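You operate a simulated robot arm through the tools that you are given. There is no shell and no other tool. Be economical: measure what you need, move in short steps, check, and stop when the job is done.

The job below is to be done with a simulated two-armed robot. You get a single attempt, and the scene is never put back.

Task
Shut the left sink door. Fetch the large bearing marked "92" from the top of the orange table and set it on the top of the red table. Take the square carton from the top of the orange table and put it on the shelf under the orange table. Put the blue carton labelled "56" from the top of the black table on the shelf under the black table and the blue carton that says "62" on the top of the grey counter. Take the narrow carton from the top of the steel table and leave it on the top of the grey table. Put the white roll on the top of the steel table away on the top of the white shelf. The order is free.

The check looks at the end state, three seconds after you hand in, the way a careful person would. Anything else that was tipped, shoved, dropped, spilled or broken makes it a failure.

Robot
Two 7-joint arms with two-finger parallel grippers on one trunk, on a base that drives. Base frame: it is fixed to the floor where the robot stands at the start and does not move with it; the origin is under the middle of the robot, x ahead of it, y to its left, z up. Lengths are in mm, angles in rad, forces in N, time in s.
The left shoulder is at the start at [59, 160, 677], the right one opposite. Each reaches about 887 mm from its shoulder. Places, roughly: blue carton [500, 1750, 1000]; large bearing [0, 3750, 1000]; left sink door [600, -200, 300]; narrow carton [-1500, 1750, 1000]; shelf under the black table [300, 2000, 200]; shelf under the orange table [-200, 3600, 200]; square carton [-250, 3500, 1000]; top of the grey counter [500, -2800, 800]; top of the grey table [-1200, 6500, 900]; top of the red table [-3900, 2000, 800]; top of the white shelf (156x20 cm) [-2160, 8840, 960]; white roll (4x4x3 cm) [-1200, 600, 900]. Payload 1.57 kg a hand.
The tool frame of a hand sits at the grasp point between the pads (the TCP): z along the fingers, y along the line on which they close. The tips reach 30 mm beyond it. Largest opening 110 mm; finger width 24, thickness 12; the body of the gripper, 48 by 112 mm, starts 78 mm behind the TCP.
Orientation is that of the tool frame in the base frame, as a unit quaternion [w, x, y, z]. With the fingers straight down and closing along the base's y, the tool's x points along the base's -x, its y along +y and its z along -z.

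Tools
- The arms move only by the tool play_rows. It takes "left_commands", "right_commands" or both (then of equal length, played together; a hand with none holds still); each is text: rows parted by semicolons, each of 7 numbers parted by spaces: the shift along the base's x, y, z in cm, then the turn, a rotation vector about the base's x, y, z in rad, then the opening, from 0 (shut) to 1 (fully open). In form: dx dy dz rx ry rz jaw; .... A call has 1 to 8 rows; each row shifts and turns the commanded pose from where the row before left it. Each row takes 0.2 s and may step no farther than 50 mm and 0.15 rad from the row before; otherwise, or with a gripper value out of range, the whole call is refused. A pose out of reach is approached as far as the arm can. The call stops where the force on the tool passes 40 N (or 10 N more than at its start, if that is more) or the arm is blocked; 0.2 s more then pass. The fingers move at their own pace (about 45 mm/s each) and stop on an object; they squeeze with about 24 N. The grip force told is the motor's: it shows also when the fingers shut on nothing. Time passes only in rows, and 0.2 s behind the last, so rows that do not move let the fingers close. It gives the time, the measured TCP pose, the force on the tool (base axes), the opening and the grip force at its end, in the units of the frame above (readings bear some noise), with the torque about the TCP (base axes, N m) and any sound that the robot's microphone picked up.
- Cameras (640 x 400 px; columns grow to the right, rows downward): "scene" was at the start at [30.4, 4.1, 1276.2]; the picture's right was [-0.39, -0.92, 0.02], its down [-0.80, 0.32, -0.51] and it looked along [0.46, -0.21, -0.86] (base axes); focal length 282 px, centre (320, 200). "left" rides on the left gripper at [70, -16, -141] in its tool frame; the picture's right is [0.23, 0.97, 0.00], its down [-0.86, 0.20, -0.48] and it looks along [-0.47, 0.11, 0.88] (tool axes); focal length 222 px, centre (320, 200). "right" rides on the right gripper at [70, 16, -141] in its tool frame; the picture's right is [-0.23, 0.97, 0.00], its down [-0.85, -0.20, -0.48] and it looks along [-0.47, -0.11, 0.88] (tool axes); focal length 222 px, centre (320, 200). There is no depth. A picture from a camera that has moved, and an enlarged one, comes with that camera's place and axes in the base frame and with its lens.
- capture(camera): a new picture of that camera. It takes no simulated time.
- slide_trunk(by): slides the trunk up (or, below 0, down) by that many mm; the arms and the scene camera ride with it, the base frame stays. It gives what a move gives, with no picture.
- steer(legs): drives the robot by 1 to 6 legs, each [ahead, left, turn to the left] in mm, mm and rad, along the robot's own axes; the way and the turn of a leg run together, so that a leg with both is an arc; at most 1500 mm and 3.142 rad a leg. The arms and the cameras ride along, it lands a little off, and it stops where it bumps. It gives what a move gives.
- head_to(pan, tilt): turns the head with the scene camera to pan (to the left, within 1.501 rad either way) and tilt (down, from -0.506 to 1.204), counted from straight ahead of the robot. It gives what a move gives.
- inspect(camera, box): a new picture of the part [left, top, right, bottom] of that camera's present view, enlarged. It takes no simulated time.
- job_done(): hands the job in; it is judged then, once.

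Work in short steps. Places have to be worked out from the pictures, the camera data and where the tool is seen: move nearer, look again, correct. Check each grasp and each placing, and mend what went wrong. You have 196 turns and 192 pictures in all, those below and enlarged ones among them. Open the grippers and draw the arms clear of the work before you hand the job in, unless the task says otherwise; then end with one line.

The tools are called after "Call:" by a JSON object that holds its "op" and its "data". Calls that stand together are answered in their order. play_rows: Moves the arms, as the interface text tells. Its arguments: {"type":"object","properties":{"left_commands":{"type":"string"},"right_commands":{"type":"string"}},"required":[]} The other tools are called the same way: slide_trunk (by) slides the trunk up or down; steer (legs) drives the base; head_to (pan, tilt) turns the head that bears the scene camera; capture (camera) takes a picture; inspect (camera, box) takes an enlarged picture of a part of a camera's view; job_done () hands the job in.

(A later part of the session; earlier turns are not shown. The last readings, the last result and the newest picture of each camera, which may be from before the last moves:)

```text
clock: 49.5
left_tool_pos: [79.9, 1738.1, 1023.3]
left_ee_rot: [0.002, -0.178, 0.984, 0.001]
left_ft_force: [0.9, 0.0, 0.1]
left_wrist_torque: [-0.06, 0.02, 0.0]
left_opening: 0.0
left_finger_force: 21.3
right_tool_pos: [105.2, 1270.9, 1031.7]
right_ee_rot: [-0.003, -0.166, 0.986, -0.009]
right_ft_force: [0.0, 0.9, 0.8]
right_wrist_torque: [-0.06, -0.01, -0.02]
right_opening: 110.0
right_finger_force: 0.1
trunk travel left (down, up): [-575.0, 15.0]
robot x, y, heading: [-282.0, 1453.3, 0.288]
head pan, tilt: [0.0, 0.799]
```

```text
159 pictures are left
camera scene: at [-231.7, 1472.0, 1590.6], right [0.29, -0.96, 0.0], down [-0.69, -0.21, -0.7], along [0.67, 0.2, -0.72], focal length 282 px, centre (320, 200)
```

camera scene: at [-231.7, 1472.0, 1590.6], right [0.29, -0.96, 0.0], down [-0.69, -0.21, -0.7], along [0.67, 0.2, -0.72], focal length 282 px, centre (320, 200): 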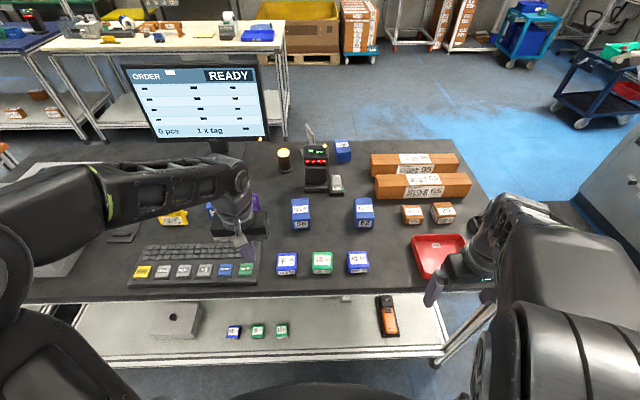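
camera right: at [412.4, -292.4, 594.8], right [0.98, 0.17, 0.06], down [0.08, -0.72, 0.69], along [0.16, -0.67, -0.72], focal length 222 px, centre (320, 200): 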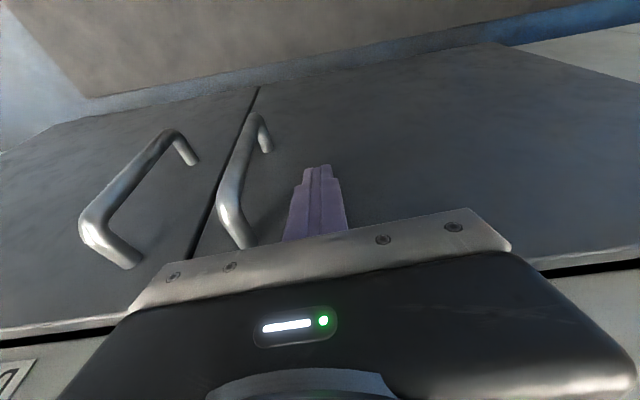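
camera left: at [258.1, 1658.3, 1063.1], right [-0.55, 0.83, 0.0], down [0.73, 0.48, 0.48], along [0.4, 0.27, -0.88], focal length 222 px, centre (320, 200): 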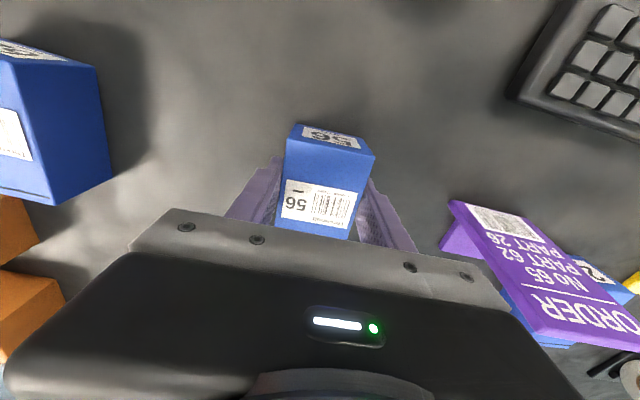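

The carton slipped from the left hand during lift. Zoom to see its state.

Call:
{"op": "inspect", "data": {"camera": "scene", "box": [200, 130, 480, 305]}}

```text
2.29 times, centred on (340, 218) of scene
camera zoom: at [-231.7, 1472.0, 1590.6], right [0.29, -0.96, 0.0], down [-0.69, -0.21, -0.7], along [0.67, 0.2, -0.72], focal length 645 px, centre (274, 160)
```

zoom: 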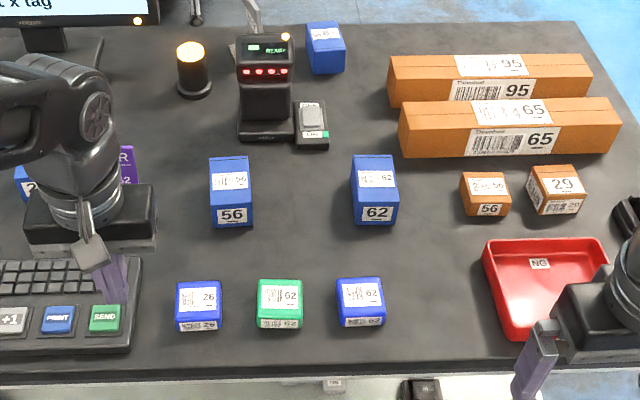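

Both cartons stand undisturbed; the grip was likely too shallow. I try 62 with the right hand: move over it at height first.

Call:
{"op": "play_rows", "data": {"right_commands": "3.54 2.99 0 0 0 -0.04 1; 3.54 2.99 0 0 0 0 1; 3.54 2.99 0 0 0 0 1; 3.54 2.99 0 0 0 0 1; 3.54 2.99 0 0 0 0 1; 3.54 2.99 0 0 0 0 1; 3.54 2.99 0 0 0 0 1; 3.54 2.99 0 0 0 0 1"}}

Call:
{"op": "capture", "data": {"camera": "right"}}

```text
clock: 51.3
left_tool_pos: [80.8, 1737.4, 1023.1]
left_ee_rot: [0.002, -0.177, 0.984, 0.001]
left_ft_force: [-0.5, 0.0, -0.6]
left_wrist_torque: [0.02, -0.01, 0.01]
left_opening: 0.0
left_finger_force: 20.6
right_tool_pos: [377.8, 1503.2, 1028.5]
right_ee_rot: [-0.005, -0.147, 0.989, -0.008]
right_ft_force: [0.3, -0.6, -0.5]
right_wrist_torque: [0.01, 0.0, -0.03]
right_opening: 109.9
right_finger_force: 0.0
right hand out of reach, approached as far as the arm can: row 8
trunk travel left (down, up): [-575.0, 15.0]
robot x, y, heading: [-281.1, 1456.5, 0.288]
head pan, tilt: [0.0, 0.799]
```

```text
157 pictures are left
camera right: at [307.7, 1501.3, 1170.5], right [-0.07, 1.0, -0.02], down [0.88, 0.07, 0.47], along [0.47, 0.01, -0.88], focal length 222 px, centre (320, 200)
```

right: 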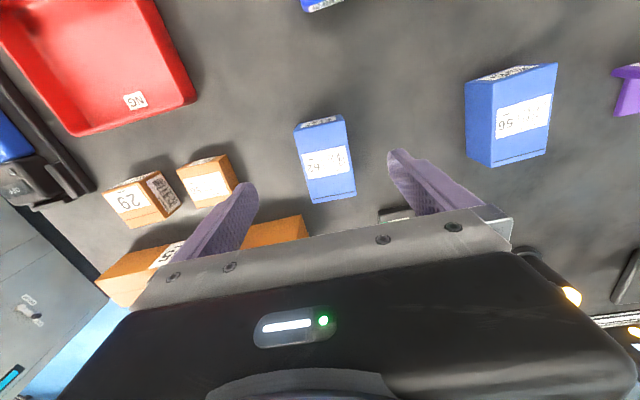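

Aligned within ~1 cm of carton 62. Descend, then creep down until the tips feel the table.

Call:
{"op": "play_rows", "data": {"right_commands": "0 0 -4 0 0 0 0.85; 0.6 0.5 -3 0 0 0 0.85; 0.4 0.2 -3 0 0 0 0.85; 0 0 -1 0 0 0 0.85; 0 0 -0.5 0 0 0 0.85; 0 0 -0.4 0 0 0 0.85"}}

Call:
{"op": "capture", "data": {"camera": "right"}}

```text
clock: 52.7
left_tool_pos: [79.5, 1737.2, 1022.7]
left_ee_rot: [0.002, -0.177, 0.984, 0.002]
left_ft_force: [-0.4, -0.2, -0.7]
left_wrist_torque: [-0.01, 0.01, 0.02]
left_opening: 0.0
left_finger_force: 20.9
right_tool_pos: [389.3, 1509.1, 912.2]
right_ee_rot: [-0.004, -0.147, 0.989, -0.008]
right_ft_force: [0.4, -0.6, 0.1]
right_wrist_torque: [-0.02, -0.01, 0.04]
right_opening: 93.2
right_finger_force: 0.1
trunk travel left (down, up): [-575.0, 15.0]
robot x, y, heading: [-279.1, 1456.4, 0.285]
head pan, tilt: [0.0, 0.799]
```

```text
156 pictures are left
camera right: at [319.0, 1506.3, 1054.3], right [-0.07, 1.0, -0.02], down [0.88, 0.07, 0.47], along [0.47, 0.02, -0.88], focal length 222 px, centre (320, 200)
```

right: 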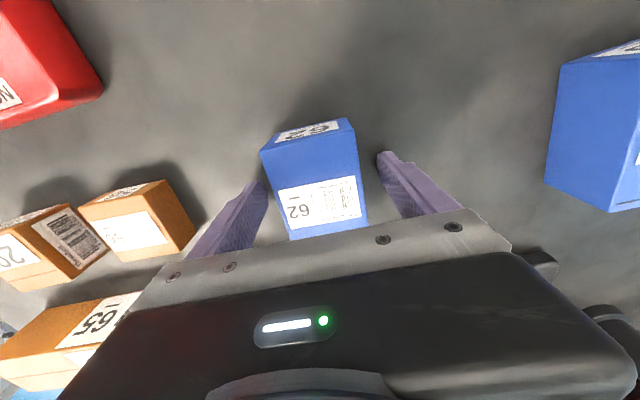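

No contact at tip z 882, so the table is lower. Keep creeping.

Call:
{"op": "play_rows", "data": {"right_commands": "0 0 -0.5 0 0 0 0.85; 0 0 -0.5 0 0 0 0.85; 0 0 -0.5 0 0 0 0.85; 0 0 -0.5 0 0 0 0.85; 0 0 -0.5 0 0 0 0.85; 0 0 -0.5 0 0 0 0.85"}}

```text
clock: 53.4
left_tool_pos: [79.5, 1736.0, 1024.9]
left_ee_rot: [0.004, -0.177, 0.984, 0.001]
left_ft_force: [0.8, -0.3, -1.1]
left_wrist_torque: [-0.01, -0.01, 0.02]
left_opening: 0.0
left_finger_force: 21.3
right_tool_pos: [388.8, 1509.9, 910.4]
right_ee_rot: [0.001, -0.148, 0.989, -0.004]
right_ft_force: [-11.9, -6.1, 18.7]
right_wrist_torque: [0.7, 0.72, 0.73]
right_opening: 91.1
right_finger_force: 0.1
trunk travel left (down, up): [-575.0, 15.0]
robot x, y, heading: [-279.7, 1458.5, 0.29]
head pan, tilt: [0.0, 0.799]
stopped in row 3 (right hand): the force on the tool passed its limit at 44 N (the readings are from after the stop); the commanded pose is now the measured one
```

Contact at tip z≈879: that's the table. Rise 5 mm, close, then lift gently.

Call:
{"op": "play_rows", "data": {"right_commands": "0 0 0.6 0 0 0 0.85; 0 0 0 0 0 0 0; 0 0 0 0 0 0 0; 0 0 0 0 0 0 0; 0 0 0 0 0 0 0; 0 0 0 0 0 0 0"}}

Call:
{"op": "play_rows", "data": {"right_commands": "0 0 0.5 0 0 0 0; 0 0 0.7 0 0 0 0; 0 0 1 0 0 0 0; 0 0 1 0 0 0 0; 0 0 1 0 0 0 0"}}

Call:
{"op": "capture", "data": {"camera": "right"}}

```text
clock: 54.8
left_tool_pos: [79.4, 1738.2, 1024.1]
left_ee_rot: [0.002, -0.177, 0.984, 0.001]
left_ft_force: [-0.6, -0.2, -0.7]
left_wrist_torque: [-0.01, -0.02, -0.02]
left_opening: 0.0
left_finger_force: 21.2
right_tool_pos: [391.0, 1509.8, 912.9]
right_ee_rot: [0.001, -0.148, 0.989, -0.005]
right_ft_force: [1.2, 1.2, -0.4]
right_wrist_torque: [0.11, -0.01, -0.02]
right_opening: 56.1
right_finger_force: 24.2
trunk travel left (down, up): [-575.0, 15.0]
robot x, y, heading: [-281.9, 1456.7, 0.29]
head pan, tilt: [0.0, 0.799]
```

```text
clock: 56.0
left_tool_pos: [80.3, 1737.8, 1023.9]
left_ee_rot: [0.002, -0.177, 0.984, 0.0]
left_ft_force: [0.5, -0.2, 0.7]
left_wrist_torque: [0.0, 0.0, 0.01]
left_opening: 0.0
left_finger_force: 21.5
right_tool_pos: [390.9, 1508.9, 954.4]
right_ee_rot: [0.001, -0.148, 0.989, -0.006]
right_ft_force: [-0.4, 0.0, -2.0]
right_wrist_torque: [0.02, 0.02, 0.01]
right_opening: 55.7
right_finger_force: 23.9
trunk travel left (down, up): [-575.0, 15.0]
robot x, y, heading: [-282.8, 1454.0, 0.292]
head pan, tilt: [0.0, 0.799]
```

```text
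155 pictures are left
camera right: at [319.8, 1505.9, 1096.7], right [-0.07, 1.0, -0.01], down [0.87, 0.06, 0.48], along [0.48, 0.02, -0.88], focal length 222 px, centre (320, 200)
```

right: 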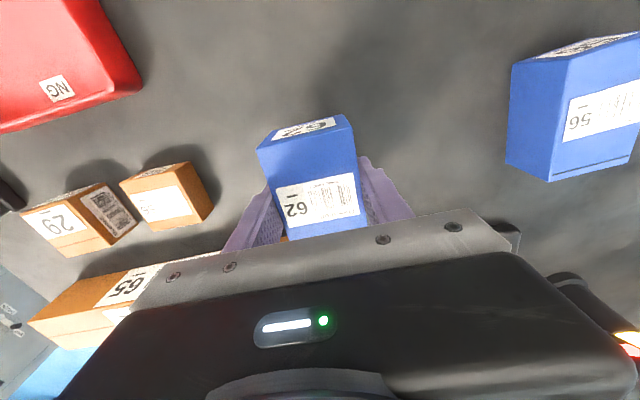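

Carton 62 is held and airborne. Raise and retract the right hand while opening the left.

Call:
{"op": "play_rows", "data": {"right_commands": "0 0 1.5 0 0 0 0; 0 0 1.5 0 0 0 0; 0 0 1.5 0 0 0 0; -2 -2 1.5 0 0 0 0; -3 -2.5 0 0 0 0 0; -3 -2.5 0 0 0 0 0; -3 -2.5 0 0 0 0 0; -3 -2.5 0 0 0 0 0", "left_commands": "0 0 0 0 0 0 1; 0 0 0 0 0 0 1; 0 0 0 0 0 0 1; 0 0 0 0 0 0 1; 0 0 0 0 0 0 1; 3 -0.5 0 0 0 0 1; 3 -0.5 0 0 0 0 1; 3 -0.5 0 0 0 0 1"}}

Call:
{"op": "play_rows", "data": {"left_commands": "3 -0.5 0 0 0 0 1; 3 -0.5 0 0 0 0 1; 3 -0.5 0 0 0 0 1; 3 -0.5 0 0 0 0 1; 3 -0.5 0 0 0 0 1"}}

Call:
{"op": "capture", "data": {"camera": "left"}}

```text
clock: 57.8
left_tool_pos: [170.1, 1722.6, 1021.3]
left_ee_rot: [0.002, -0.177, 0.984, 0.002]
left_ft_force: [0.2, -0.2, 0.1]
left_wrist_torque: [0.02, 0.01, 0.02]
left_opening: 110.1
left_finger_force: 0.1
right_tool_pos: [249.4, 1386.9, 1014.9]
right_ee_rot: [0.001, -0.147, 0.989, -0.005]
right_ft_force: [0.6, -0.7, -3.0]
right_wrist_torque: [0.02, 0.01, 0.0]
right_opening: 55.6
right_finger_force: 23.9
trunk travel left (down, up): [-575.0, 15.0]
robot x, y, heading: [-280.4, 1458.0, 0.288]
head pan, tilt: [0.0, 0.799]
```

```text
clock: 59.0
left_tool_pos: [322.9, 1697.3, 1024.4]
left_ee_rot: [0.002, -0.178, 0.984, 0.001]
left_ft_force: [-0.6, 0.7, -0.8]
left_wrist_torque: [-0.02, 0.05, -0.01]
left_opening: 110.1
left_finger_force: 0.0
right_tool_pos: [250.3, 1387.9, 1013.8]
right_ee_rot: [0.0, -0.148, 0.989, -0.005]
right_ft_force: [-0.4, 0.4, -2.9]
right_wrist_torque: [-0.01, 0.03, -0.01]
right_opening: 55.9
right_finger_force: 24.3
trunk travel left (down, up): [-575.0, 15.0]
robot x, y, heading: [-282.1, 1457.5, 0.292]
head pan, tilt: [0.0, 0.799]
```

```text
154 pictures are left
camera left: at [260.5, 1655.4, 1165.2], right [-0.55, 0.83, 0.0], down [0.73, 0.48, 0.48], along [0.4, 0.27, -0.88], focal length 222 px, centre (320, 200)
```

left: 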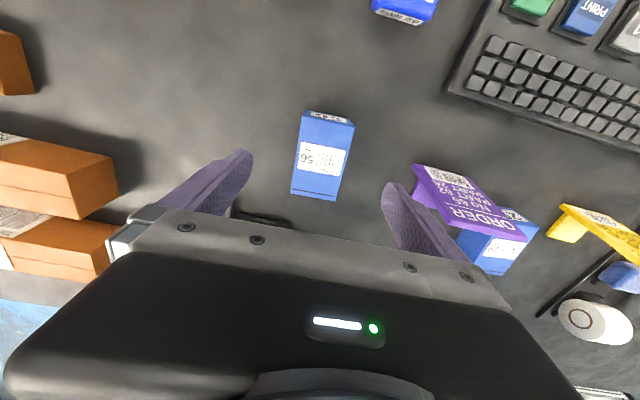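

Left hand sits right above carton 56. Descend to z≈913, close, lift slowly.

Call:
{"op": "play_rows", "data": {"left_commands": "0.2 0.3 -4 0 0 0 0.85; 0 0 -4 0 0 0 0.85; 0 0 -2.5 0 0 0 0.85; 0 0 -0.6 0 0 0 0.85; 0 0 0 0 0 0 0; 0 0 0 0 0 0 0; 0 0 0 0 0 0 0; 0 0 0 0 0 0 0"}}

Call:
{"op": "play_rows", "data": {"left_commands": "0 0 0 0 0 0 0; 0 0 0.5 0 0 0 0; 0 0 0.7 0 0 0 0; 0 0 1 0 0 0 0; 0 0 1 0 0 0 0; 0 0 1 0 0 0 0"}}

Call:
{"op": "capture", "data": {"camera": "left"}}

```text
clock: 60.8
left_tool_pos: [323.0, 1701.0, 911.7]
left_ee_rot: [0.002, -0.177, 0.984, 0.002]
left_ft_force: [-0.3, 0.9, -0.7]
left_wrist_torque: [-0.02, -0.01, 0.0]
left_opening: 56.1
left_finger_force: 24.1
right_tool_pos: [250.2, 1388.3, 1015.5]
right_ee_rot: [-0.001, -0.147, 0.989, -0.005]
right_ft_force: [-0.7, 0.5, -2.5]
right_wrist_torque: [-0.01, -0.04, 0.03]
right_opening: 55.5
right_finger_force: 24.5
trunk travel left (down, up): [-575.0, 15.0]
robot x, y, heading: [-279.8, 1459.8, 0.284]
head pan, tilt: [0.0, 0.799]
```

```text
clock: 62.2
left_tool_pos: [321.2, 1701.1, 954.8]
left_ee_rot: [0.001, -0.177, 0.984, 0.002]
left_ft_force: [-0.1, 0.6, -2.6]
left_wrist_torque: [0.01, 0.01, -0.02]
left_opening: 56.3
left_finger_force: 23.7
right_tool_pos: [249.2, 1389.1, 1014.1]
right_ee_rot: [0.001, -0.148, 0.989, -0.005]
right_ft_force: [0.9, 0.3, -1.6]
right_wrist_torque: [-0.02, -0.01, -0.01]
right_opening: 55.6
right_finger_force: 24.1
trunk travel left (down, up): [-575.0, 15.0]
robot x, y, heading: [-281.6, 1454.0, 0.289]
head pan, tilt: [0.0, 0.799]
```

```text
153 pictures are left
camera left: at [260.3, 1659.8, 1095.5], right [-0.55, 0.83, 0.0], down [0.73, 0.48, 0.48], along [0.4, 0.27, -0.88], focal length 222 px, centre (320, 200)
```

left: 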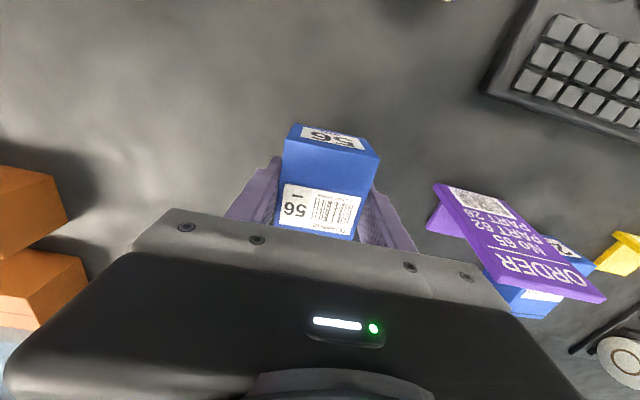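

Both cartons are in hand. Raise the left one and retract both hands behind the table edge.

Call:
{"op": "play_rows", "data": {"left_commands": "0 0 1.5 0 0 0 0; 0 0 1.5 0 0 0 0; 0 0 1.5 0 0 0 0; -2 -0.6 1.5 0 0 0 0; -3.83 -1.16 0 0 0 0 0; -3.83 -1.16 0 0 0 0 0; -3.83 -1.16 0 0 0 0 0; -3.83 -1.16 0 0 0 0 0"}}

Call:
{"op": "play_rows", "data": {"left_commands": "-3.83 -1.16 0 0 0 0 0; -3.83 -1.16 0 0 0 0 0; -3.83 -1.16 0 0 0 0 0; -2 -0.6 0 0 0 0 0; 0 0 0 0 0 0 0", "right_commands": "-3.83 -1.16 0 0 0 0 0; -3.83 -1.16 0 0 0 0 0; -3.83 -1.16 0 0 0 0 0; -3.83 -1.16 0 0 0 0 0; 0 0 0 0 0 0 0"}}

Call:
{"op": "steer", "data": {"legs": [[-200, 0, 0.0]]}}

Call:
{"op": "slide_trunk", "data": {"by": -480}}

Call:
{"op": "capture", "data": {"camera": "scene"}}

```text
clock: 64.0
left_tool_pos: [149.5, 1648.6, 1013.0]
left_ee_rot: [0.003, -0.178, 0.984, 0.001]
left_ft_force: [-0.6, -1.8, -2.7]
left_wrist_torque: [-0.02, -0.02, 0.0]
left_opening: 56.1
left_finger_force: 23.8
right_tool_pos: [248.1, 1387.9, 1015.1]
right_ee_rot: [0.002, -0.147, 0.989, -0.007]
right_ft_force: [0.2, -0.8, -2.9]
right_wrist_torque: [-0.02, -0.01, -0.01]
right_opening: 55.8
right_finger_force: 24.1
trunk travel left (down, up): [-575.0, 15.0]
robot x, y, heading: [-280.6, 1458.5, 0.289]
head pan, tilt: [0.0, 0.799]
```

```text
clock: 65.2
left_tool_pos: [14.7, 1608.7, 1014.4]
left_ee_rot: [0.001, -0.177, 0.984, 0.001]
left_ft_force: [0.3, 0.6, -2.0]
left_wrist_torque: [0.0, 0.03, -0.01]
left_opening: 56.2
left_finger_force: 23.7
right_tool_pos: [99.0, 1342.9, 1013.9]
right_ee_rot: [0.0, -0.147, 0.989, -0.006]
right_ft_force: [0.6, 0.4, -2.1]
right_wrist_torque: [0.01, 0.0, 0.01]
right_opening: 55.7
right_finger_force: 23.9
trunk travel left (down, up): [-575.0, 15.0]
robot x, y, heading: [-281.1, 1456.8, 0.289]
head pan, tilt: [0.0, 0.799]
```

```text
clock: 66.8
left_tool_pos: [-177.7, 1550.7, 1014.8]
left_ee_rot: [0.003, -0.176, 0.984, 0.001]
left_ft_force: [-0.2, -0.3, -2.2]
left_wrist_torque: [0.01, -0.02, 0.0]
left_opening: 55.8
left_finger_force: 24.7
right_tool_pos: [-94.1, 1284.2, 1013.8]
right_ee_rot: [0.001, -0.145, 0.989, -0.006]
right_ft_force: [-1.3, 0.6, -2.4]
right_wrist_torque: [0.01, -0.01, -0.01]
right_opening: 55.8
right_finger_force: 24.0
trunk travel left (down, up): [-575.0, 15.0]
robot x, y, heading: [-470.9, 1399.0, 0.288]
head pan, tilt: [0.0, 0.799]
```

```text
refused: -480 is not a number from -400 to 400
```

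```text
152 pictures are left
camera scene: at [-424.4, 1412.6, 1590.7], right [0.28, -0.96, 0.0], down [-0.69, -0.2, -0.7], along [0.67, 0.2, -0.72], focal length 282 px, centre (320, 200)
```

scene: 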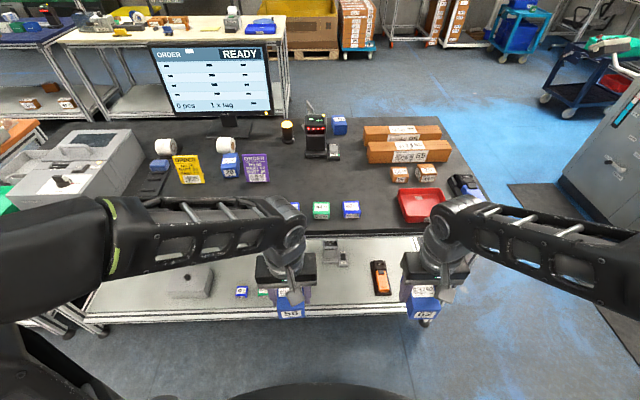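

Both cartons held, clear of the table. Lower the trunk in two moves and look at the shelf from below.

Call:
{"op": "slide_trunk", "data": {"by": -300}}

Call:
{"op": "slide_trunk", "data": {"by": -250}}

Call:
{"op": "capture", "data": {"camera": "scene"}}

```text
clock: 69.8
left_tool_pos: [-177.8, 1551.3, 714.9]
left_ee_rot: [0.001, -0.176, 0.984, 0.001]
left_ft_force: [0.7, -0.1, -2.2]
left_wrist_torque: [0.02, 0.02, 0.0]
left_opening: 55.9
left_finger_force: 23.9
right_tool_pos: [-92.5, 1285.9, 714.0]
right_ee_rot: [0.0, -0.146, 0.989, -0.005]
right_ft_force: [-0.2, -0.5, -1.9]
right_wrist_torque: [-0.02, -0.01, 0.0]
right_opening: 56.0
right_finger_force: 24.0
trunk travel left (down, up): [-275.0, 315.0]
robot x, y, heading: [-471.1, 1396.2, 0.287]
head pan, tilt: [0.0, 0.799]
```

```text
clock: 72.4
left_tool_pos: [-177.6, 1551.1, 465.1]
left_ee_rot: [0.002, -0.177, 0.984, 0.001]
left_ft_force: [0.1, 0.1, -2.2]
left_wrist_torque: [0.05, -0.01, 0.03]
left_opening: 55.8
left_finger_force: 24.2
right_tool_pos: [-93.2, 1286.3, 465.6]
right_ee_rot: [0.001, -0.146, 0.989, -0.005]
right_ft_force: [-0.2, 0.5, -2.9]
right_wrist_torque: [0.03, 0.03, 0.01]
right_opening: 56.0
right_finger_force: 24.3
trunk travel left (down, up): [-25.0, 565.0]
robot x, y, heading: [-470.0, 1399.9, 0.291]
head pan, tilt: [0.0, 0.799]
```

```text
151 pictures are left
camera scene: at [-423.0, 1413.0, 1040.6], right [0.28, -0.96, 0.0], down [-0.69, -0.2, -0.7], along [0.67, 0.2, -0.72], focal length 282 px, centre (320, 200)
```

scene: 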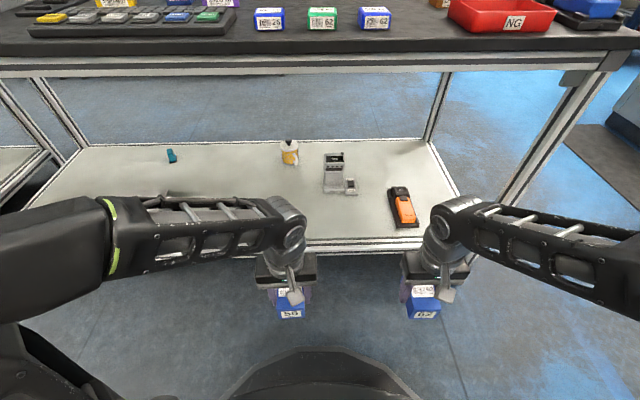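

The shelf (z≈195) has a free spot near its front at ≈(230,1580), between the three small boxes and the orange meter. Drive 130 ahead, then feed the left hand in at z≈300.

Call:
{"op": "steer", "data": {"legs": [[130, 0, 0.0]]}}

Call:
{"op": "play_rows", "data": {"left_commands": "0 0 -4 0 0 0 0; 0 0 -4 0 0 0 0; 0 0 -4 0 0 0 0; 0 0 -4 0 0 0 0; 3.5 0 0 0 0 0 0; 3.5 0 0 0 0 0 0; 3.5 0 0 0 0 0 0; 3.5 0 0 0 0 0 0"}}

Call:
{"op": "capture", "data": {"camera": "scene"}}

Call:
{"op": "capture", "data": {"camera": "left"}}

```text
clock: 73.7
left_tool_pos: [-51.6, 1586.9, 465.1]
left_ee_rot: [0.001, -0.175, 0.985, 0.002]
left_ft_force: [0.2, -0.1, -2.0]
left_wrist_torque: [-0.03, -0.01, -0.04]
left_opening: 55.8
left_finger_force: 23.7
right_tool_pos: [31.6, 1323.4, 463.7]
right_ee_rot: [0.001, -0.147, 0.989, -0.006]
right_ft_force: [0.3, 0.8, -1.7]
right_wrist_torque: [0.02, -0.02, 0.0]
right_opening: 56.0
right_finger_force: 24.3
trunk travel left (down, up): [-25.0, 565.0]
robot x, y, heading: [-347.9, 1437.9, 0.284]
head pan, tilt: [0.0, 0.799]
```

```text
clock: 75.5
left_tool_pos: [87.0, 1586.4, 303.5]
left_ee_rot: [0.002, -0.175, 0.984, 0.001]
left_ft_force: [0.6, -0.2, -2.1]
left_wrist_torque: [-0.03, 0.03, -0.02]
left_opening: 55.9
left_finger_force: 23.8
right_tool_pos: [32.1, 1322.6, 464.4]
right_ee_rot: [0.0, -0.146, 0.989, -0.006]
right_ft_force: [-0.2, -0.2, -2.2]
right_wrist_torque: [0.01, -0.01, -0.03]
right_opening: 55.9
right_finger_force: 24.1
trunk travel left (down, up): [-25.0, 565.0]
robot x, y, heading: [-345.8, 1437.2, 0.285]
head pan, tilt: [0.0, 0.799]
```

```text
150 pictures are left
camera scene: at [-297.7, 1449.9, 1040.6], right [0.28, -0.96, 0.0], down [-0.69, -0.2, -0.7], along [0.67, 0.2, -0.72], focal length 282 px, centre (320, 200)
```

scene: 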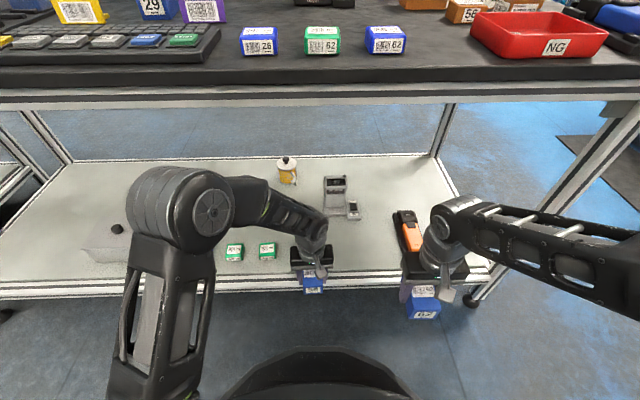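

```text
149 pictures are left
camera left: at [25.6, 1545.1, 444.5], right [-0.55, 0.84, 0.0], down [0.73, 0.48, 0.48], along [0.4, 0.27, -0.88], focal length 222 px, centre (320, 200)
```

left: 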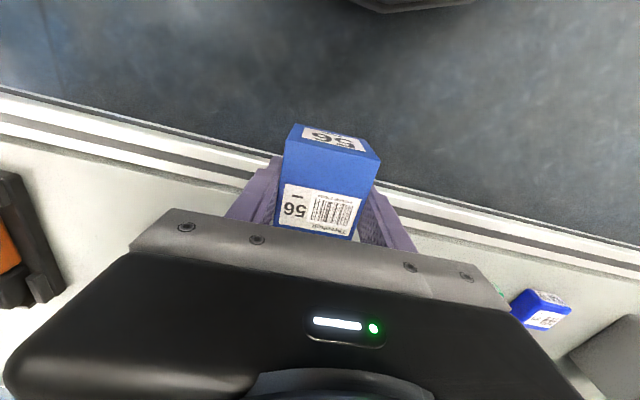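

Path is clear. Push in 14 cm more and lower to near the shelf.

Call:
{"op": "play_rows", "data": {"left_commands": "3.6 -0.3 0 0 0 0 0; 3.6 -0.3 0 0 0 0 0; 3.6 -0.3 0 0 0 0 0; 3.4 -0.3 0 0 0 0 0; 0 0 -2.5 0 0 0 0; 0 0 -2 0 0 0 0; 0 0 -1 0 0 0 0; 0 0 0 0 0 0 0"}}

Call:
{"op": "capture", "data": {"camera": "left"}}

```text
clock: 77.3
left_tool_pos: [231.0, 1575.1, 252.0]
left_ee_rot: [0.004, -0.176, 0.984, 0.0]
left_ft_force: [-5.9, -1.4, 23.2]
left_wrist_torque: [0.09, 0.33, 0.13]
left_opening: 56.0
left_finger_force: 24.0
right_tool_pos: [31.4, 1321.9, 465.0]
right_ee_rot: [0.0, -0.146, 0.989, -0.005]
right_ft_force: [0.0, 0.4, -2.9]
right_wrist_torque: [0.01, 0.01, 0.01]
right_opening: 55.7
right_finger_force: 24.4
trunk travel left (down, up): [-25.0, 565.0]
robot x, y, heading: [-345.5, 1439.8, 0.287]
head pan, tilt: [0.0, 0.799]
```

```text
148 pictures are left
camera left: at [169.2, 1534.3, 391.8], right [-0.55, 0.83, 0.0], down [0.73, 0.48, 0.49], along [0.41, 0.26, -0.87], focal length 222 px, centre (320, 200)
```

left: 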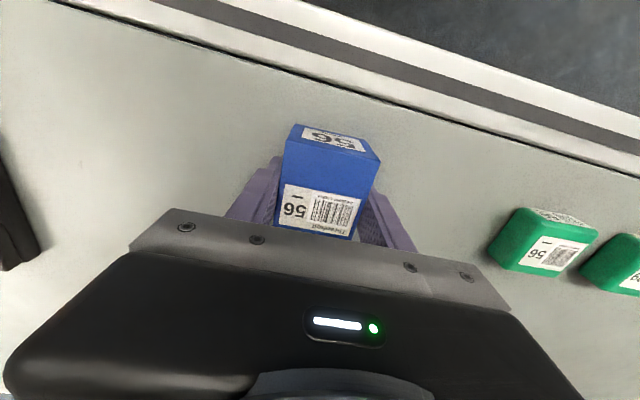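

It's resting on the shelf (23 N). Release and lift straight up, then withdraw.

Call:
{"op": "play_rows", "data": {"left_commands": "0 0 0.3 0 0 0 0; 0 0 0 0 0 0 0.8; 0 0 0 0 0 0 0.8; 0 0 0 0 0 0 0.8; 0 0 1 0 0 0 0.8; 0 0 4 0 0 0 0.8; 0 0 4 0 0 0 0.8; 0 0 3 0 0 0 0.8"}}

Call:
{"op": "capture", "data": {"camera": "left"}}

Call:
{"op": "play_rows", "data": {"left_commands": "-4 0.2 0 0 0 0 0.8; -4 0.2 0 0 0 0 0.8; -4 0.2 0 0 0 0 0.8; -4 0.2 0 0 0 0 0.8; -4 0.2 0 0 0 0 0.8; -4 0.2 0 0 0 0 0.8; -4 0 1 0 0 0 0.8"}}

Call:
{"op": "capture", "data": {"camera": "scene"}}

```text
clock: 79.1
left_tool_pos: [230.4, 1572.8, 372.8]
left_ee_rot: [0.002, -0.176, 0.984, 0.001]
left_ft_force: [0.1, -0.6, 0.5]
left_wrist_torque: [0.03, 0.01, 0.02]
left_opening: 88.2
left_finger_force: 0.0
right_tool_pos: [32.4, 1321.6, 464.5]
right_ee_rot: [0.0, -0.146, 0.989, -0.005]
right_ft_force: [0.0, -0.1, -2.8]
right_wrist_torque: [0.02, 0.01, 0.02]
right_opening: 55.5
right_finger_force: 23.8
trunk travel left (down, up): [-25.0, 565.0]
robot x, y, heading: [-346.3, 1435.4, 0.284]
head pan, tilt: [0.0, 0.799]
```

```text
147 pictures are left
camera left: at [169.8, 1531.9, 513.3], right [-0.55, 0.83, 0.0], down [0.73, 0.48, 0.48], along [0.4, 0.27, -0.88], focal length 222 px, centre (320, 200)
```

left: 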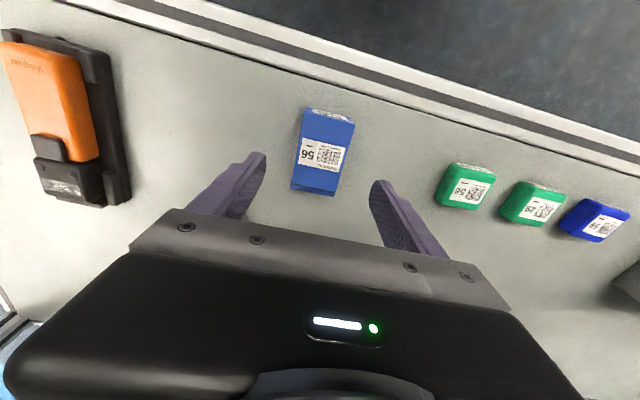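

```text
clock: 80.7
left_tool_pos: [-47.7, 1587.7, 381.0]
left_ee_rot: [0.001, -0.176, 0.984, 0.001]
left_ft_force: [-1.0, 0.8, 0.0]
left_wrist_torque: [0.02, 0.04, -0.01]
left_opening: 88.1
left_finger_force: 0.1
right_tool_pos: [32.1, 1321.8, 464.4]
right_ee_rot: [0.0, -0.147, 0.989, -0.005]
right_ft_force: [1.2, 0.7, -3.0]
right_wrist_torque: [0.0, 0.02, 0.0]
right_opening: 55.8
right_finger_force: 24.0
trunk travel left (down, up): [-25.0, 565.0]
robot x, y, heading: [-345.2, 1436.8, 0.288]
head pan, tilt: [0.0, 0.799]
```

```text
146 pictures are left
camera scene: at [-297.5, 1449.9, 1040.6], right [0.28, -0.96, 0.0], down [-0.69, -0.2, -0.7], along [0.67, 0.2, -0.72], focal length 282 px, centre (320, 200)
```

scene: 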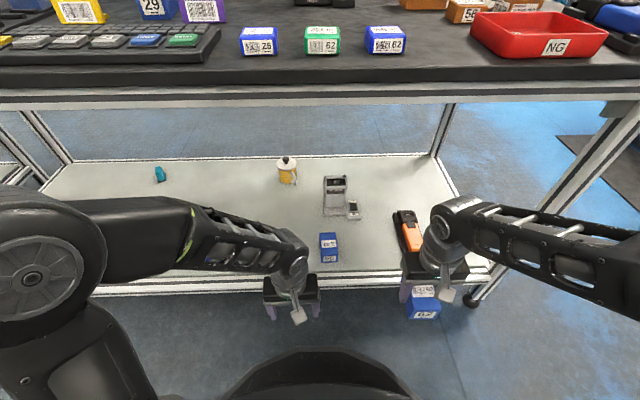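

Carton 56 stands on the shelf. Back off, raise the trunk, and go north along the aisle to the orange table.

Call:
{"op": "steer", "data": {"legs": [[-180, 0, 0.0]]}}

Call:
{"op": "slide_trunk", "data": {"by": 350}}

Call:
{"op": "slide_trunk", "data": {"by": 200}}

Call:
{"op": "steer", "data": {"legs": [[0, 900, 0.0]]}}

Call:
{"op": "head_to", "data": {"pan": 0.6, "tilt": 0.6}}

Call:
{"op": "capture", "data": {"camera": "scene"}}

```text
clock: 82.2
left_tool_pos: [-217.2, 1537.0, 380.9]
left_ee_rot: [0.001, -0.176, 0.984, 0.001]
left_ft_force: [0.3, -0.6, -0.9]
left_wrist_torque: [0.01, 0.02, -0.02]
left_opening: 88.0
left_finger_force: 0.1
right_tool_pos: [-137.1, 1271.9, 464.8]
right_ee_rot: [-0.001, -0.145, 0.989, -0.005]
right_ft_force: [-0.1, 0.3, -2.3]
right_wrist_torque: [0.0, 0.02, -0.01]
right_opening: 55.7
right_finger_force: 24.2
trunk travel left (down, up): [-25.0, 565.0]
robot x, y, heading: [-518.5, 1386.4, 0.286]
head pan, tilt: [0.0, 0.799]
```

```text
clock: 85.6
left_tool_pos: [-217.8, 1537.7, 730.8]
left_ee_rot: [0.002, -0.176, 0.984, 0.001]
left_ft_force: [-0.7, -0.7, -0.1]
left_wrist_torque: [-0.01, 0.0, 0.0]
left_opening: 88.2
left_finger_force: 0.1
right_tool_pos: [-138.6, 1271.1, 815.6]
right_ee_rot: [0.0, -0.145, 0.989, -0.006]
right_ft_force: [0.6, 0.6, -2.8]
right_wrist_torque: [0.01, 0.01, -0.04]
right_opening: 55.6
right_finger_force: 24.1
trunk travel left (down, up): [-375.0, 215.0]
robot x, y, heading: [-513.3, 1385.3, 0.285]
head pan, tilt: [0.0, 0.799]
```

```text
clock: 87.8
left_tool_pos: [-216.2, 1537.2, 931.3]
left_ee_rot: [0.001, -0.176, 0.984, 0.001]
left_ft_force: [0.6, 0.2, -0.8]
left_wrist_torque: [-0.01, 0.0, 0.0]
left_opening: 88.2
left_finger_force: 0.1
right_tool_pos: [-137.2, 1272.0, 1014.3]
right_ee_rot: [0.0, -0.146, 0.989, -0.006]
right_ft_force: [-0.4, 0.5, -2.2]
right_wrist_torque: [0.0, -0.02, -0.02]
right_opening: 55.5
right_finger_force: 24.3
trunk travel left (down, up): [-575.0, 15.0]
robot x, y, heading: [-516.6, 1385.8, 0.291]
head pan, tilt: [0.0, 0.799]
```

```text
clock: 92.6
left_tool_pos: [-487.0, 2413.8, 931.9]
left_ee_rot: [0.001, -0.186, 0.983, 0.002]
left_ft_force: [-0.6, -0.3, 0.1]
left_wrist_torque: [-0.01, -0.01, 0.03]
left_opening: 88.2
left_finger_force: 0.1
right_tool_pos: [-402.7, 2151.1, 1014.9]
right_ee_rot: [0.0, -0.157, 0.988, -0.007]
right_ft_force: [-0.1, -0.1, -2.6]
right_wrist_torque: [0.01, -0.02, -0.02]
right_opening: 55.7
right_finger_force: 24.7
trunk travel left (down, up): [-575.0, 15.0]
robot x, y, heading: [-786.5, 2253.0, 0.307]
head pan, tilt: [0.0, 0.799]
```

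```text
clock: 93.6
left_tool_pos: [-487.1, 2414.0, 930.2]
left_ee_rot: [0.002, -0.185, 0.983, 0.001]
left_ft_force: [0.1, -0.1, -0.1]
left_wrist_torque: [0.04, 0.01, -0.04]
left_opening: 87.8
left_finger_force: 0.0
right_tool_pos: [-401.6, 2151.7, 1014.2]
right_ee_rot: [0.0, -0.156, 0.988, -0.006]
right_ft_force: [0.1, 0.3, -2.5]
right_wrist_torque: [-0.01, -0.01, -0.03]
right_opening: 55.7
right_finger_force: 24.0
trunk travel left (down, up): [-575.0, 15.0]
robot x, y, heading: [-782.9, 2255.3, 0.308]
head pan, tilt: [0.6, 0.6]
```

```text
145 pictures are left
camera scene: at [-757.1, 2316.3, 1607.5], right [0.79, -0.62, 0.0], down [-0.35, -0.45, -0.82], along [0.51, 0.65, -0.57], focal length 282 px, centre (320, 200)
```

scene: 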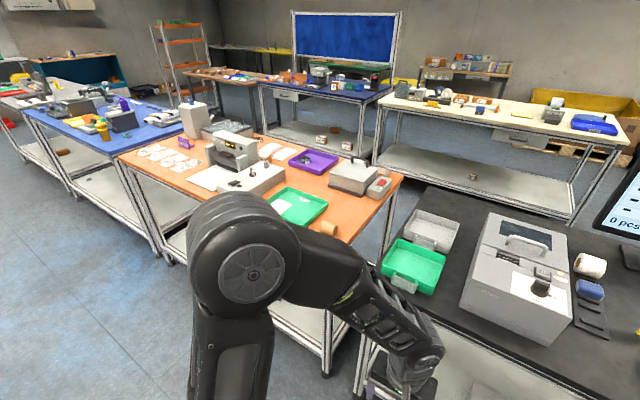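

Orange table in view; zoom on it.

Call:
{"op": "inspect", "data": {"camera": "scene", "box": [110, 90, 410, 260]}}

```text
2.13 times, centred on (260, 175) of scene
camera zoom: at [-757.1, 2316.3, 1607.5], right [0.79, -0.62, 0.0], down [-0.35, -0.45, -0.82], along [0.51, 0.65, -0.57], focal length 602 px, centre (448, 253)
```

zoom: 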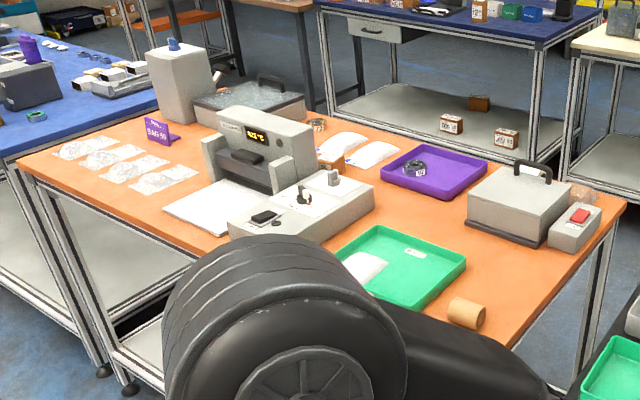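

Move ~1 m further north and face the orange table squarely.

Call:
{"op": "steer", "data": {"legs": [[0, 1050, 0.0]]}}

Call:
{"op": "head_to", "data": {"pan": 0.0, "tilt": 0.7}}

Call:
{"op": "capture", "data": {"camera": "scene"}}

Call:
{"op": "inspect", "data": {"camera": "scene", "box": [150, 100, 470, 300]}}

```text
clock: 99.0
left_tool_pos: [-804.8, 3419.2, 931.7]
left_ee_rot: [0.002, -0.184, 0.983, 0.001]
left_ft_force: [0.6, 0.7, -0.4]
left_wrist_torque: [0.0, 0.0, -0.01]
left_opening: 88.0
left_finger_force: 0.0
right_tool_pos: [-721.2, 3156.1, 1013.7]
right_ee_rot: [0.0, -0.155, 0.988, -0.006]
right_ft_force: [0.4, 0.6, -2.2]
right_wrist_torque: [-0.04, -0.04, -0.01]
right_opening: 55.9
right_finger_force: 23.9
trunk travel left (down, up): [-575.0, 15.0]
robot x, y, heading: [-1101.3, 3260.9, 0.3]
head pan, tilt: [0.6, 0.6]
```

```text
clock: 100.0
left_tool_pos: [-803.5, 3419.2, 931.8]
left_ee_rot: [0.001, -0.184, 0.983, 0.001]
left_ft_force: [0.4, -0.7, -0.6]
left_wrist_torque: [-0.01, 0.04, 0.0]
left_opening: 87.8
left_finger_force: 0.1
right_tool_pos: [-720.2, 3154.9, 1014.3]
right_ee_rot: [0.0, -0.155, 0.988, -0.006]
right_ft_force: [-0.2, -0.8, -3.4]
right_wrist_torque: [0.04, 0.02, -0.01]
right_opening: 55.8
right_finger_force: 23.7
trunk travel left (down, up): [-575.0, 15.0]
robot x, y, heading: [-1099.4, 3261.1, 0.305]
head pan, tilt: [0.0, 0.7]
```

```text
143 pictures are left
camera scene: at [-1048.5, 3278.7, 1598.9], right [0.3, -0.95, 0.0], down [-0.61, -0.19, -0.76], along [0.73, 0.23, -0.64], focal length 282 px, centre (320, 200)
```

scene: 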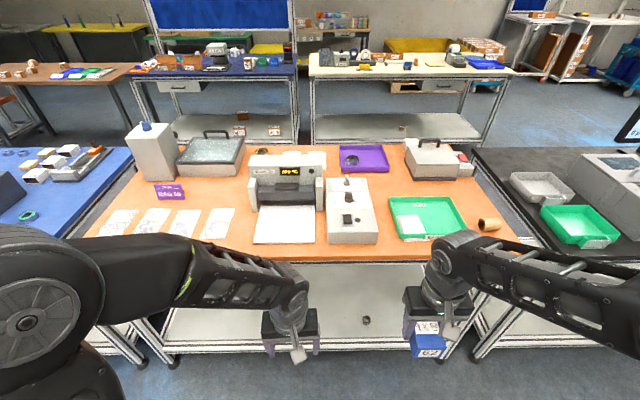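

```text
2.00 times, centred on (310, 200) of scene
camera zoom: at [-1048.5, 3278.7, 1598.9], right [0.3, -0.95, 0.0], down [-0.61, -0.19, -0.76], along [0.73, 0.23, -0.64], focal length 564 px, centre (340, 200)
```

zoom: 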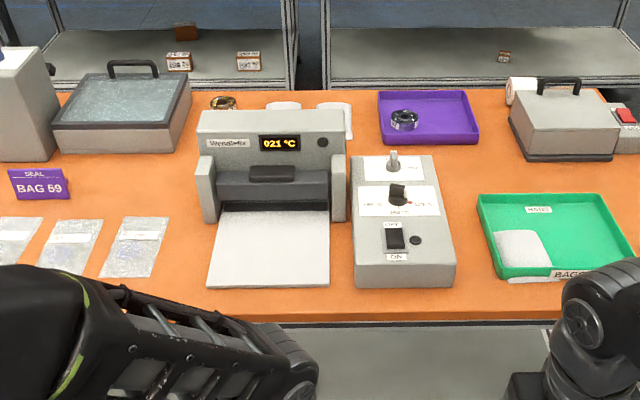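

Two ring-like objects: brass one behind the sealer, steel one in the purple tray. Zoom in.

Call:
{"op": "inspect", "data": {"camera": "scene", "box": [240, 135, 340, 200]}}

Call:
{"op": "inspect", "data": {"camera": "scene", "box": [330, 130, 400, 180]}}

```text
6.15 times, centred on (290, 168) of scene
camera zoom: at [-1048.5, 3278.7, 1598.9], right [0.3, -0.95, 0.0], down [-0.61, -0.19, -0.76], along [0.73, 0.23, -0.64], focal length 1736 px, centre (505, 400)
```

zoom: 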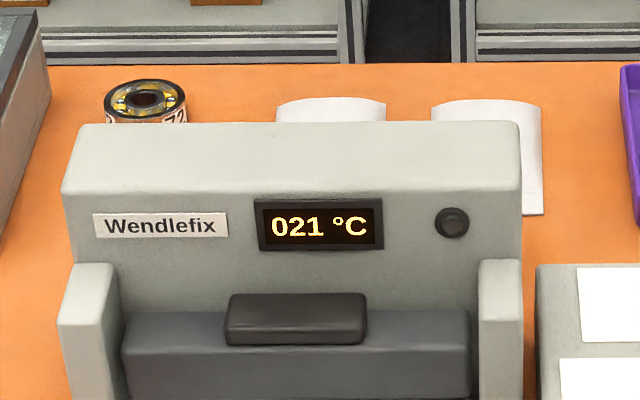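

```text
8.00 times, centred on (365, 155) of scene
camera zoom: at [-1048.5, 3278.7, 1598.9], right [0.3, -0.95, 0.0], down [-0.61, -0.19, -0.76], along [0.73, 0.23, -0.64], focal length 2256 px, centre (-40, 560)
```

zoom: 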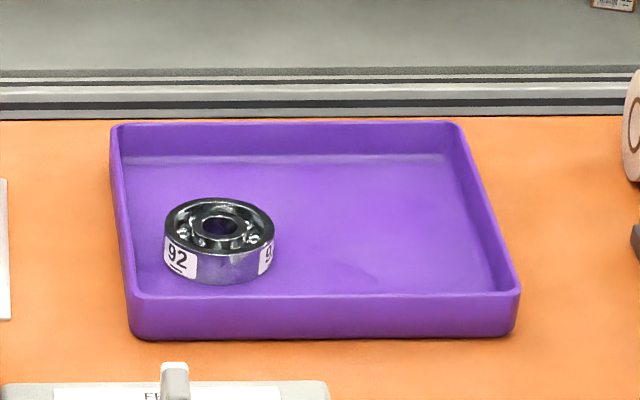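

Bearing 92 sits in the purple tray ≈(74,3473), only ~100 mm from the east edge, and the square carton hides behind the sealer – both better reached from the east side later. First I deliver 62: turn south and drive down the aisle, looking at the steel table on the way.

Call:
{"op": "steer", "data": {"legs": [[0, 0, -1.571], [1100, 0, 0.0], [900, 0, 0.0]]}}

Call:
{"op": "head_to", "data": {"pan": -1.2, "tilt": 0.6}}

Call:
{"op": "capture", "data": {"camera": "scene"}}

```text
clock: 113.5
left_tool_pos: [-325.4, 1121.6, 929.8]
left_ee_rot: [0.002, 0.551, 0.835, 0.0]
left_ft_force: [0.6, 0.1, -0.1]
left_wrist_torque: [0.0, -0.02, 0.04]
left_opening: 87.7
left_finger_force: 0.2
right_tool_pos: [-585.6, 1027.7, 1013.5]
right_ee_rot: [-0.004, 0.576, 0.818, -0.004]
right_ft_force: [0.1, -0.8, -2.1]
right_wrist_torque: [0.01, -0.01, -0.02]
right_opening: 55.7
right_finger_force: 23.9
trunk travel left (down, up): [-575.0, 15.0]
robot x, y, heading: [-491.3, 1410.0, -1.234]
head pan, tilt: [0.0, 0.7]
```

```text
clock: 115.0
left_tool_pos: [-326.1, 1122.0, 930.5]
left_ee_rot: [0.002, 0.551, 0.835, 0.0]
left_ft_force: [0.0, 0.0, -0.2]
left_wrist_torque: [-0.01, 0.04, 0.03]
left_opening: 88.0
left_finger_force: 0.0
right_tool_pos: [-587.1, 1028.1, 1014.1]
right_ee_rot: [-0.003, 0.575, 0.818, -0.003]
right_ft_force: [0.0, -0.2, -2.4]
right_wrist_torque: [-0.01, 0.0, -0.01]
right_opening: 55.9
right_finger_force: 23.8
trunk travel left (down, up): [-575.0, 15.0]
robot x, y, heading: [-494.8, 1412.3, -1.235]
head pan, tilt: [-1.201, 0.6]
```

```text
139 pictures are left
camera scene: at [-570.1, 1382.7, 1607.5], right [-0.65, 0.76, 0.0], down [0.43, 0.37, -0.82], along [-0.63, -0.54, -0.57], focal length 282 px, centre (320, 200)
```

scene: 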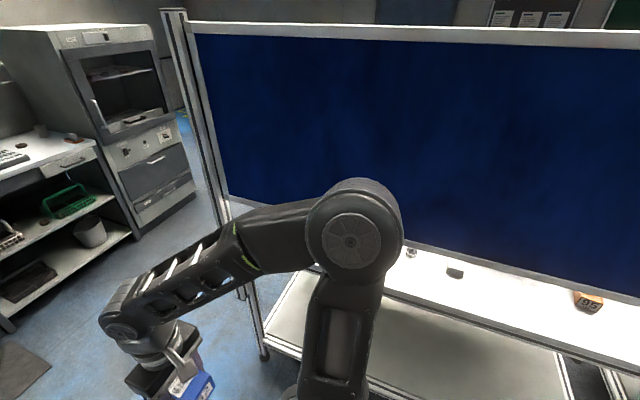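

Zoom at the strip of steel table in front of the blue board.

Call:
{"op": "inspect", "data": {"camera": "scene", "box": [380, 230, 640, 390]}}

Call:
{"op": "head_to", "data": {"pan": -1.5, "tilt": 0.5}}

Call:
{"op": "capture", "data": {"camera": "scene"}}

```text
2.46 times, centred on (510, 310) of scene
camera zoom: at [-570.1, 1382.7, 1607.5], right [-0.65, 0.76, 0.0], down [0.43, 0.37, -0.82], along [-0.63, -0.54, -0.57], focal length 694 px, centre (-148, -71)
```

zoom: 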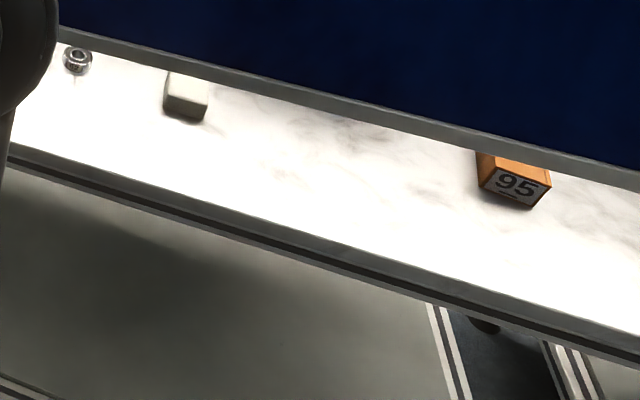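

```text
clock: 115.8
left_tool_pos: [-326.3, 1122.3, 931.3]
left_ee_rot: [0.001, 0.551, 0.835, 0.0]
left_ft_force: [0.1, 0.1, -0.2]
left_wrist_torque: [0.03, -0.03, 0.02]
left_opening: 88.1
left_finger_force: 0.1
right_tool_pos: [-586.4, 1029.3, 1014.7]
right_ee_rot: [-0.004, 0.575, 0.818, -0.004]
right_ft_force: [-0.7, -0.1, -1.9]
right_wrist_torque: [0.0, -0.01, -0.04]
right_opening: 56.0
right_finger_force: 23.9
trunk travel left (down, up): [-575.0, 15.0]
robot x, y, heading: [-490.9, 1410.4, -1.237]
head pan, tilt: [-1.499, 0.499]
```

```text
137 pictures are left
camera scene: at [-586.4, 1403.9, 1616.5], right [-0.4, 0.92, 0.0], down [0.44, 0.19, -0.88], along [-0.8, -0.35, -0.48], focal length 282 px, centre (320, 200)
```

scene: 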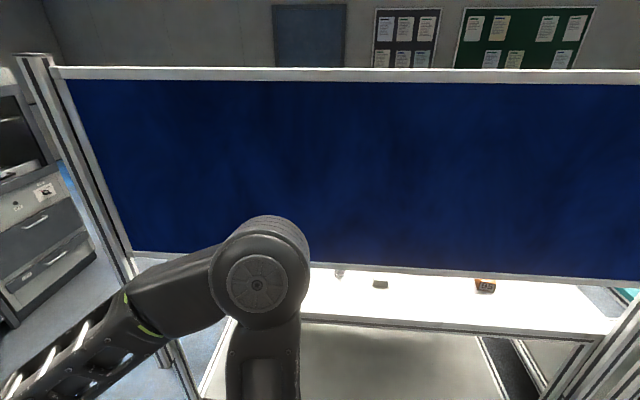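

A screen board blocks the steel table from this aisle; it must be approached from its west side. Continue south and look towards the sink row's west end for a way to the grey counter.

Call:
{"op": "steer", "data": {"legs": [[1000, 0, 0.0]]}}

Call:
{"op": "head_to", "data": {"pan": -0.5, "tilt": 0.35}}

Call:
{"op": "capture", "data": {"camera": "scene"}}

Call:
{"op": "head_to", "data": {"pan": 0.6, "tilt": 0.25}}

Call:
{"op": "capture", "data": {"camera": "scene"}}

```text
clock: 121.0
left_tool_pos: [7.4, 158.1, 930.6]
left_ee_rot: [0.002, 0.553, 0.833, 0.001]
left_ft_force: [-0.3, 0.2, 0.7]
left_wrist_torque: [0.03, -0.01, -0.01]
left_opening: 88.2
left_finger_force: 0.1
right_tool_pos: [-254.2, 67.5, 1013.8]
right_ee_rot: [-0.004, 0.578, 0.816, -0.004]
right_ft_force: [-0.8, 0.3, -3.9]
right_wrist_torque: [-0.01, 0.02, 0.0]
right_opening: 55.6
right_finger_force: 23.9
trunk travel left (down, up): [-575.0, 15.0]
robot x, y, heading: [-158.8, 453.3, -1.24]
head pan, tilt: [-1.499, 0.499]
```

```text
clock: 122.3
left_tool_pos: [7.5, 158.8, 931.1]
left_ee_rot: [0.002, 0.553, 0.833, -0.001]
left_ft_force: [0.7, -0.2, -0.2]
left_wrist_torque: [0.0, 0.02, -0.02]
left_opening: 88.1
left_finger_force: 0.0
right_tool_pos: [-254.5, 67.1, 1014.5]
right_ee_rot: [-0.003, 0.578, 0.816, -0.004]
right_ft_force: [0.0, 0.0, -2.5]
right_wrist_torque: [0.01, 0.04, -0.03]
right_opening: 56.2
right_finger_force: 24.4
trunk travel left (down, up): [-575.0, 15.0]
robot x, y, heading: [-160.1, 453.2, -1.243]
head pan, tilt: [-0.499, 0.351]
```

```text
136 pictures are left
camera scene: at [-183.2, 387.2, 1630.2], right [-0.99, 0.17, 0.0], down [0.06, 0.34, -0.94], along [-0.16, -0.93, -0.34], focal length 282 px, centre (320, 200)
```

scene: 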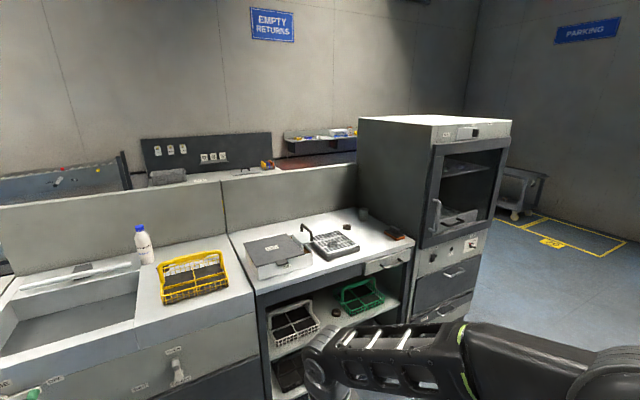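

```text
clock: 123.6
left_tool_pos: [5.9, 158.5, 930.0]
left_ee_rot: [0.002, 0.553, 0.833, -0.001]
left_ft_force: [-0.7, -0.3, 0.6]
left_wrist_torque: [0.01, 0.0, 0.0]
left_opening: 87.9
left_finger_force: 0.1
right_tool_pos: [-253.8, 67.9, 1014.8]
right_ee_rot: [-0.004, 0.578, 0.816, -0.004]
right_ft_force: [0.4, 0.1, -2.2]
right_wrist_torque: [-0.02, 0.01, 0.01]
right_opening: 55.7
right_finger_force: 23.7
trunk travel left (down, up): [-575.0, 15.0]
robot x, y, heading: [-156.4, 451.5, -1.241]
head pan, tilt: [0.6, 0.25]
```

```text
135 pictures are left
camera scene: at [-92.7, 423.2, 1639.7], right [-0.6, -0.8, 0.0], down [-0.2, 0.15, -0.97], along [0.78, -0.58, -0.25], focal length 282 px, centre (320, 200)
```

scene: 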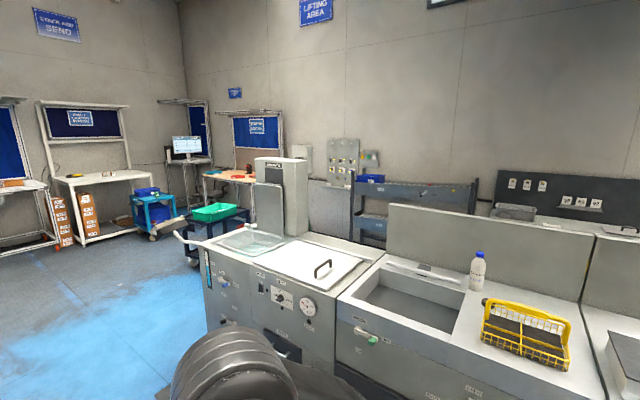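

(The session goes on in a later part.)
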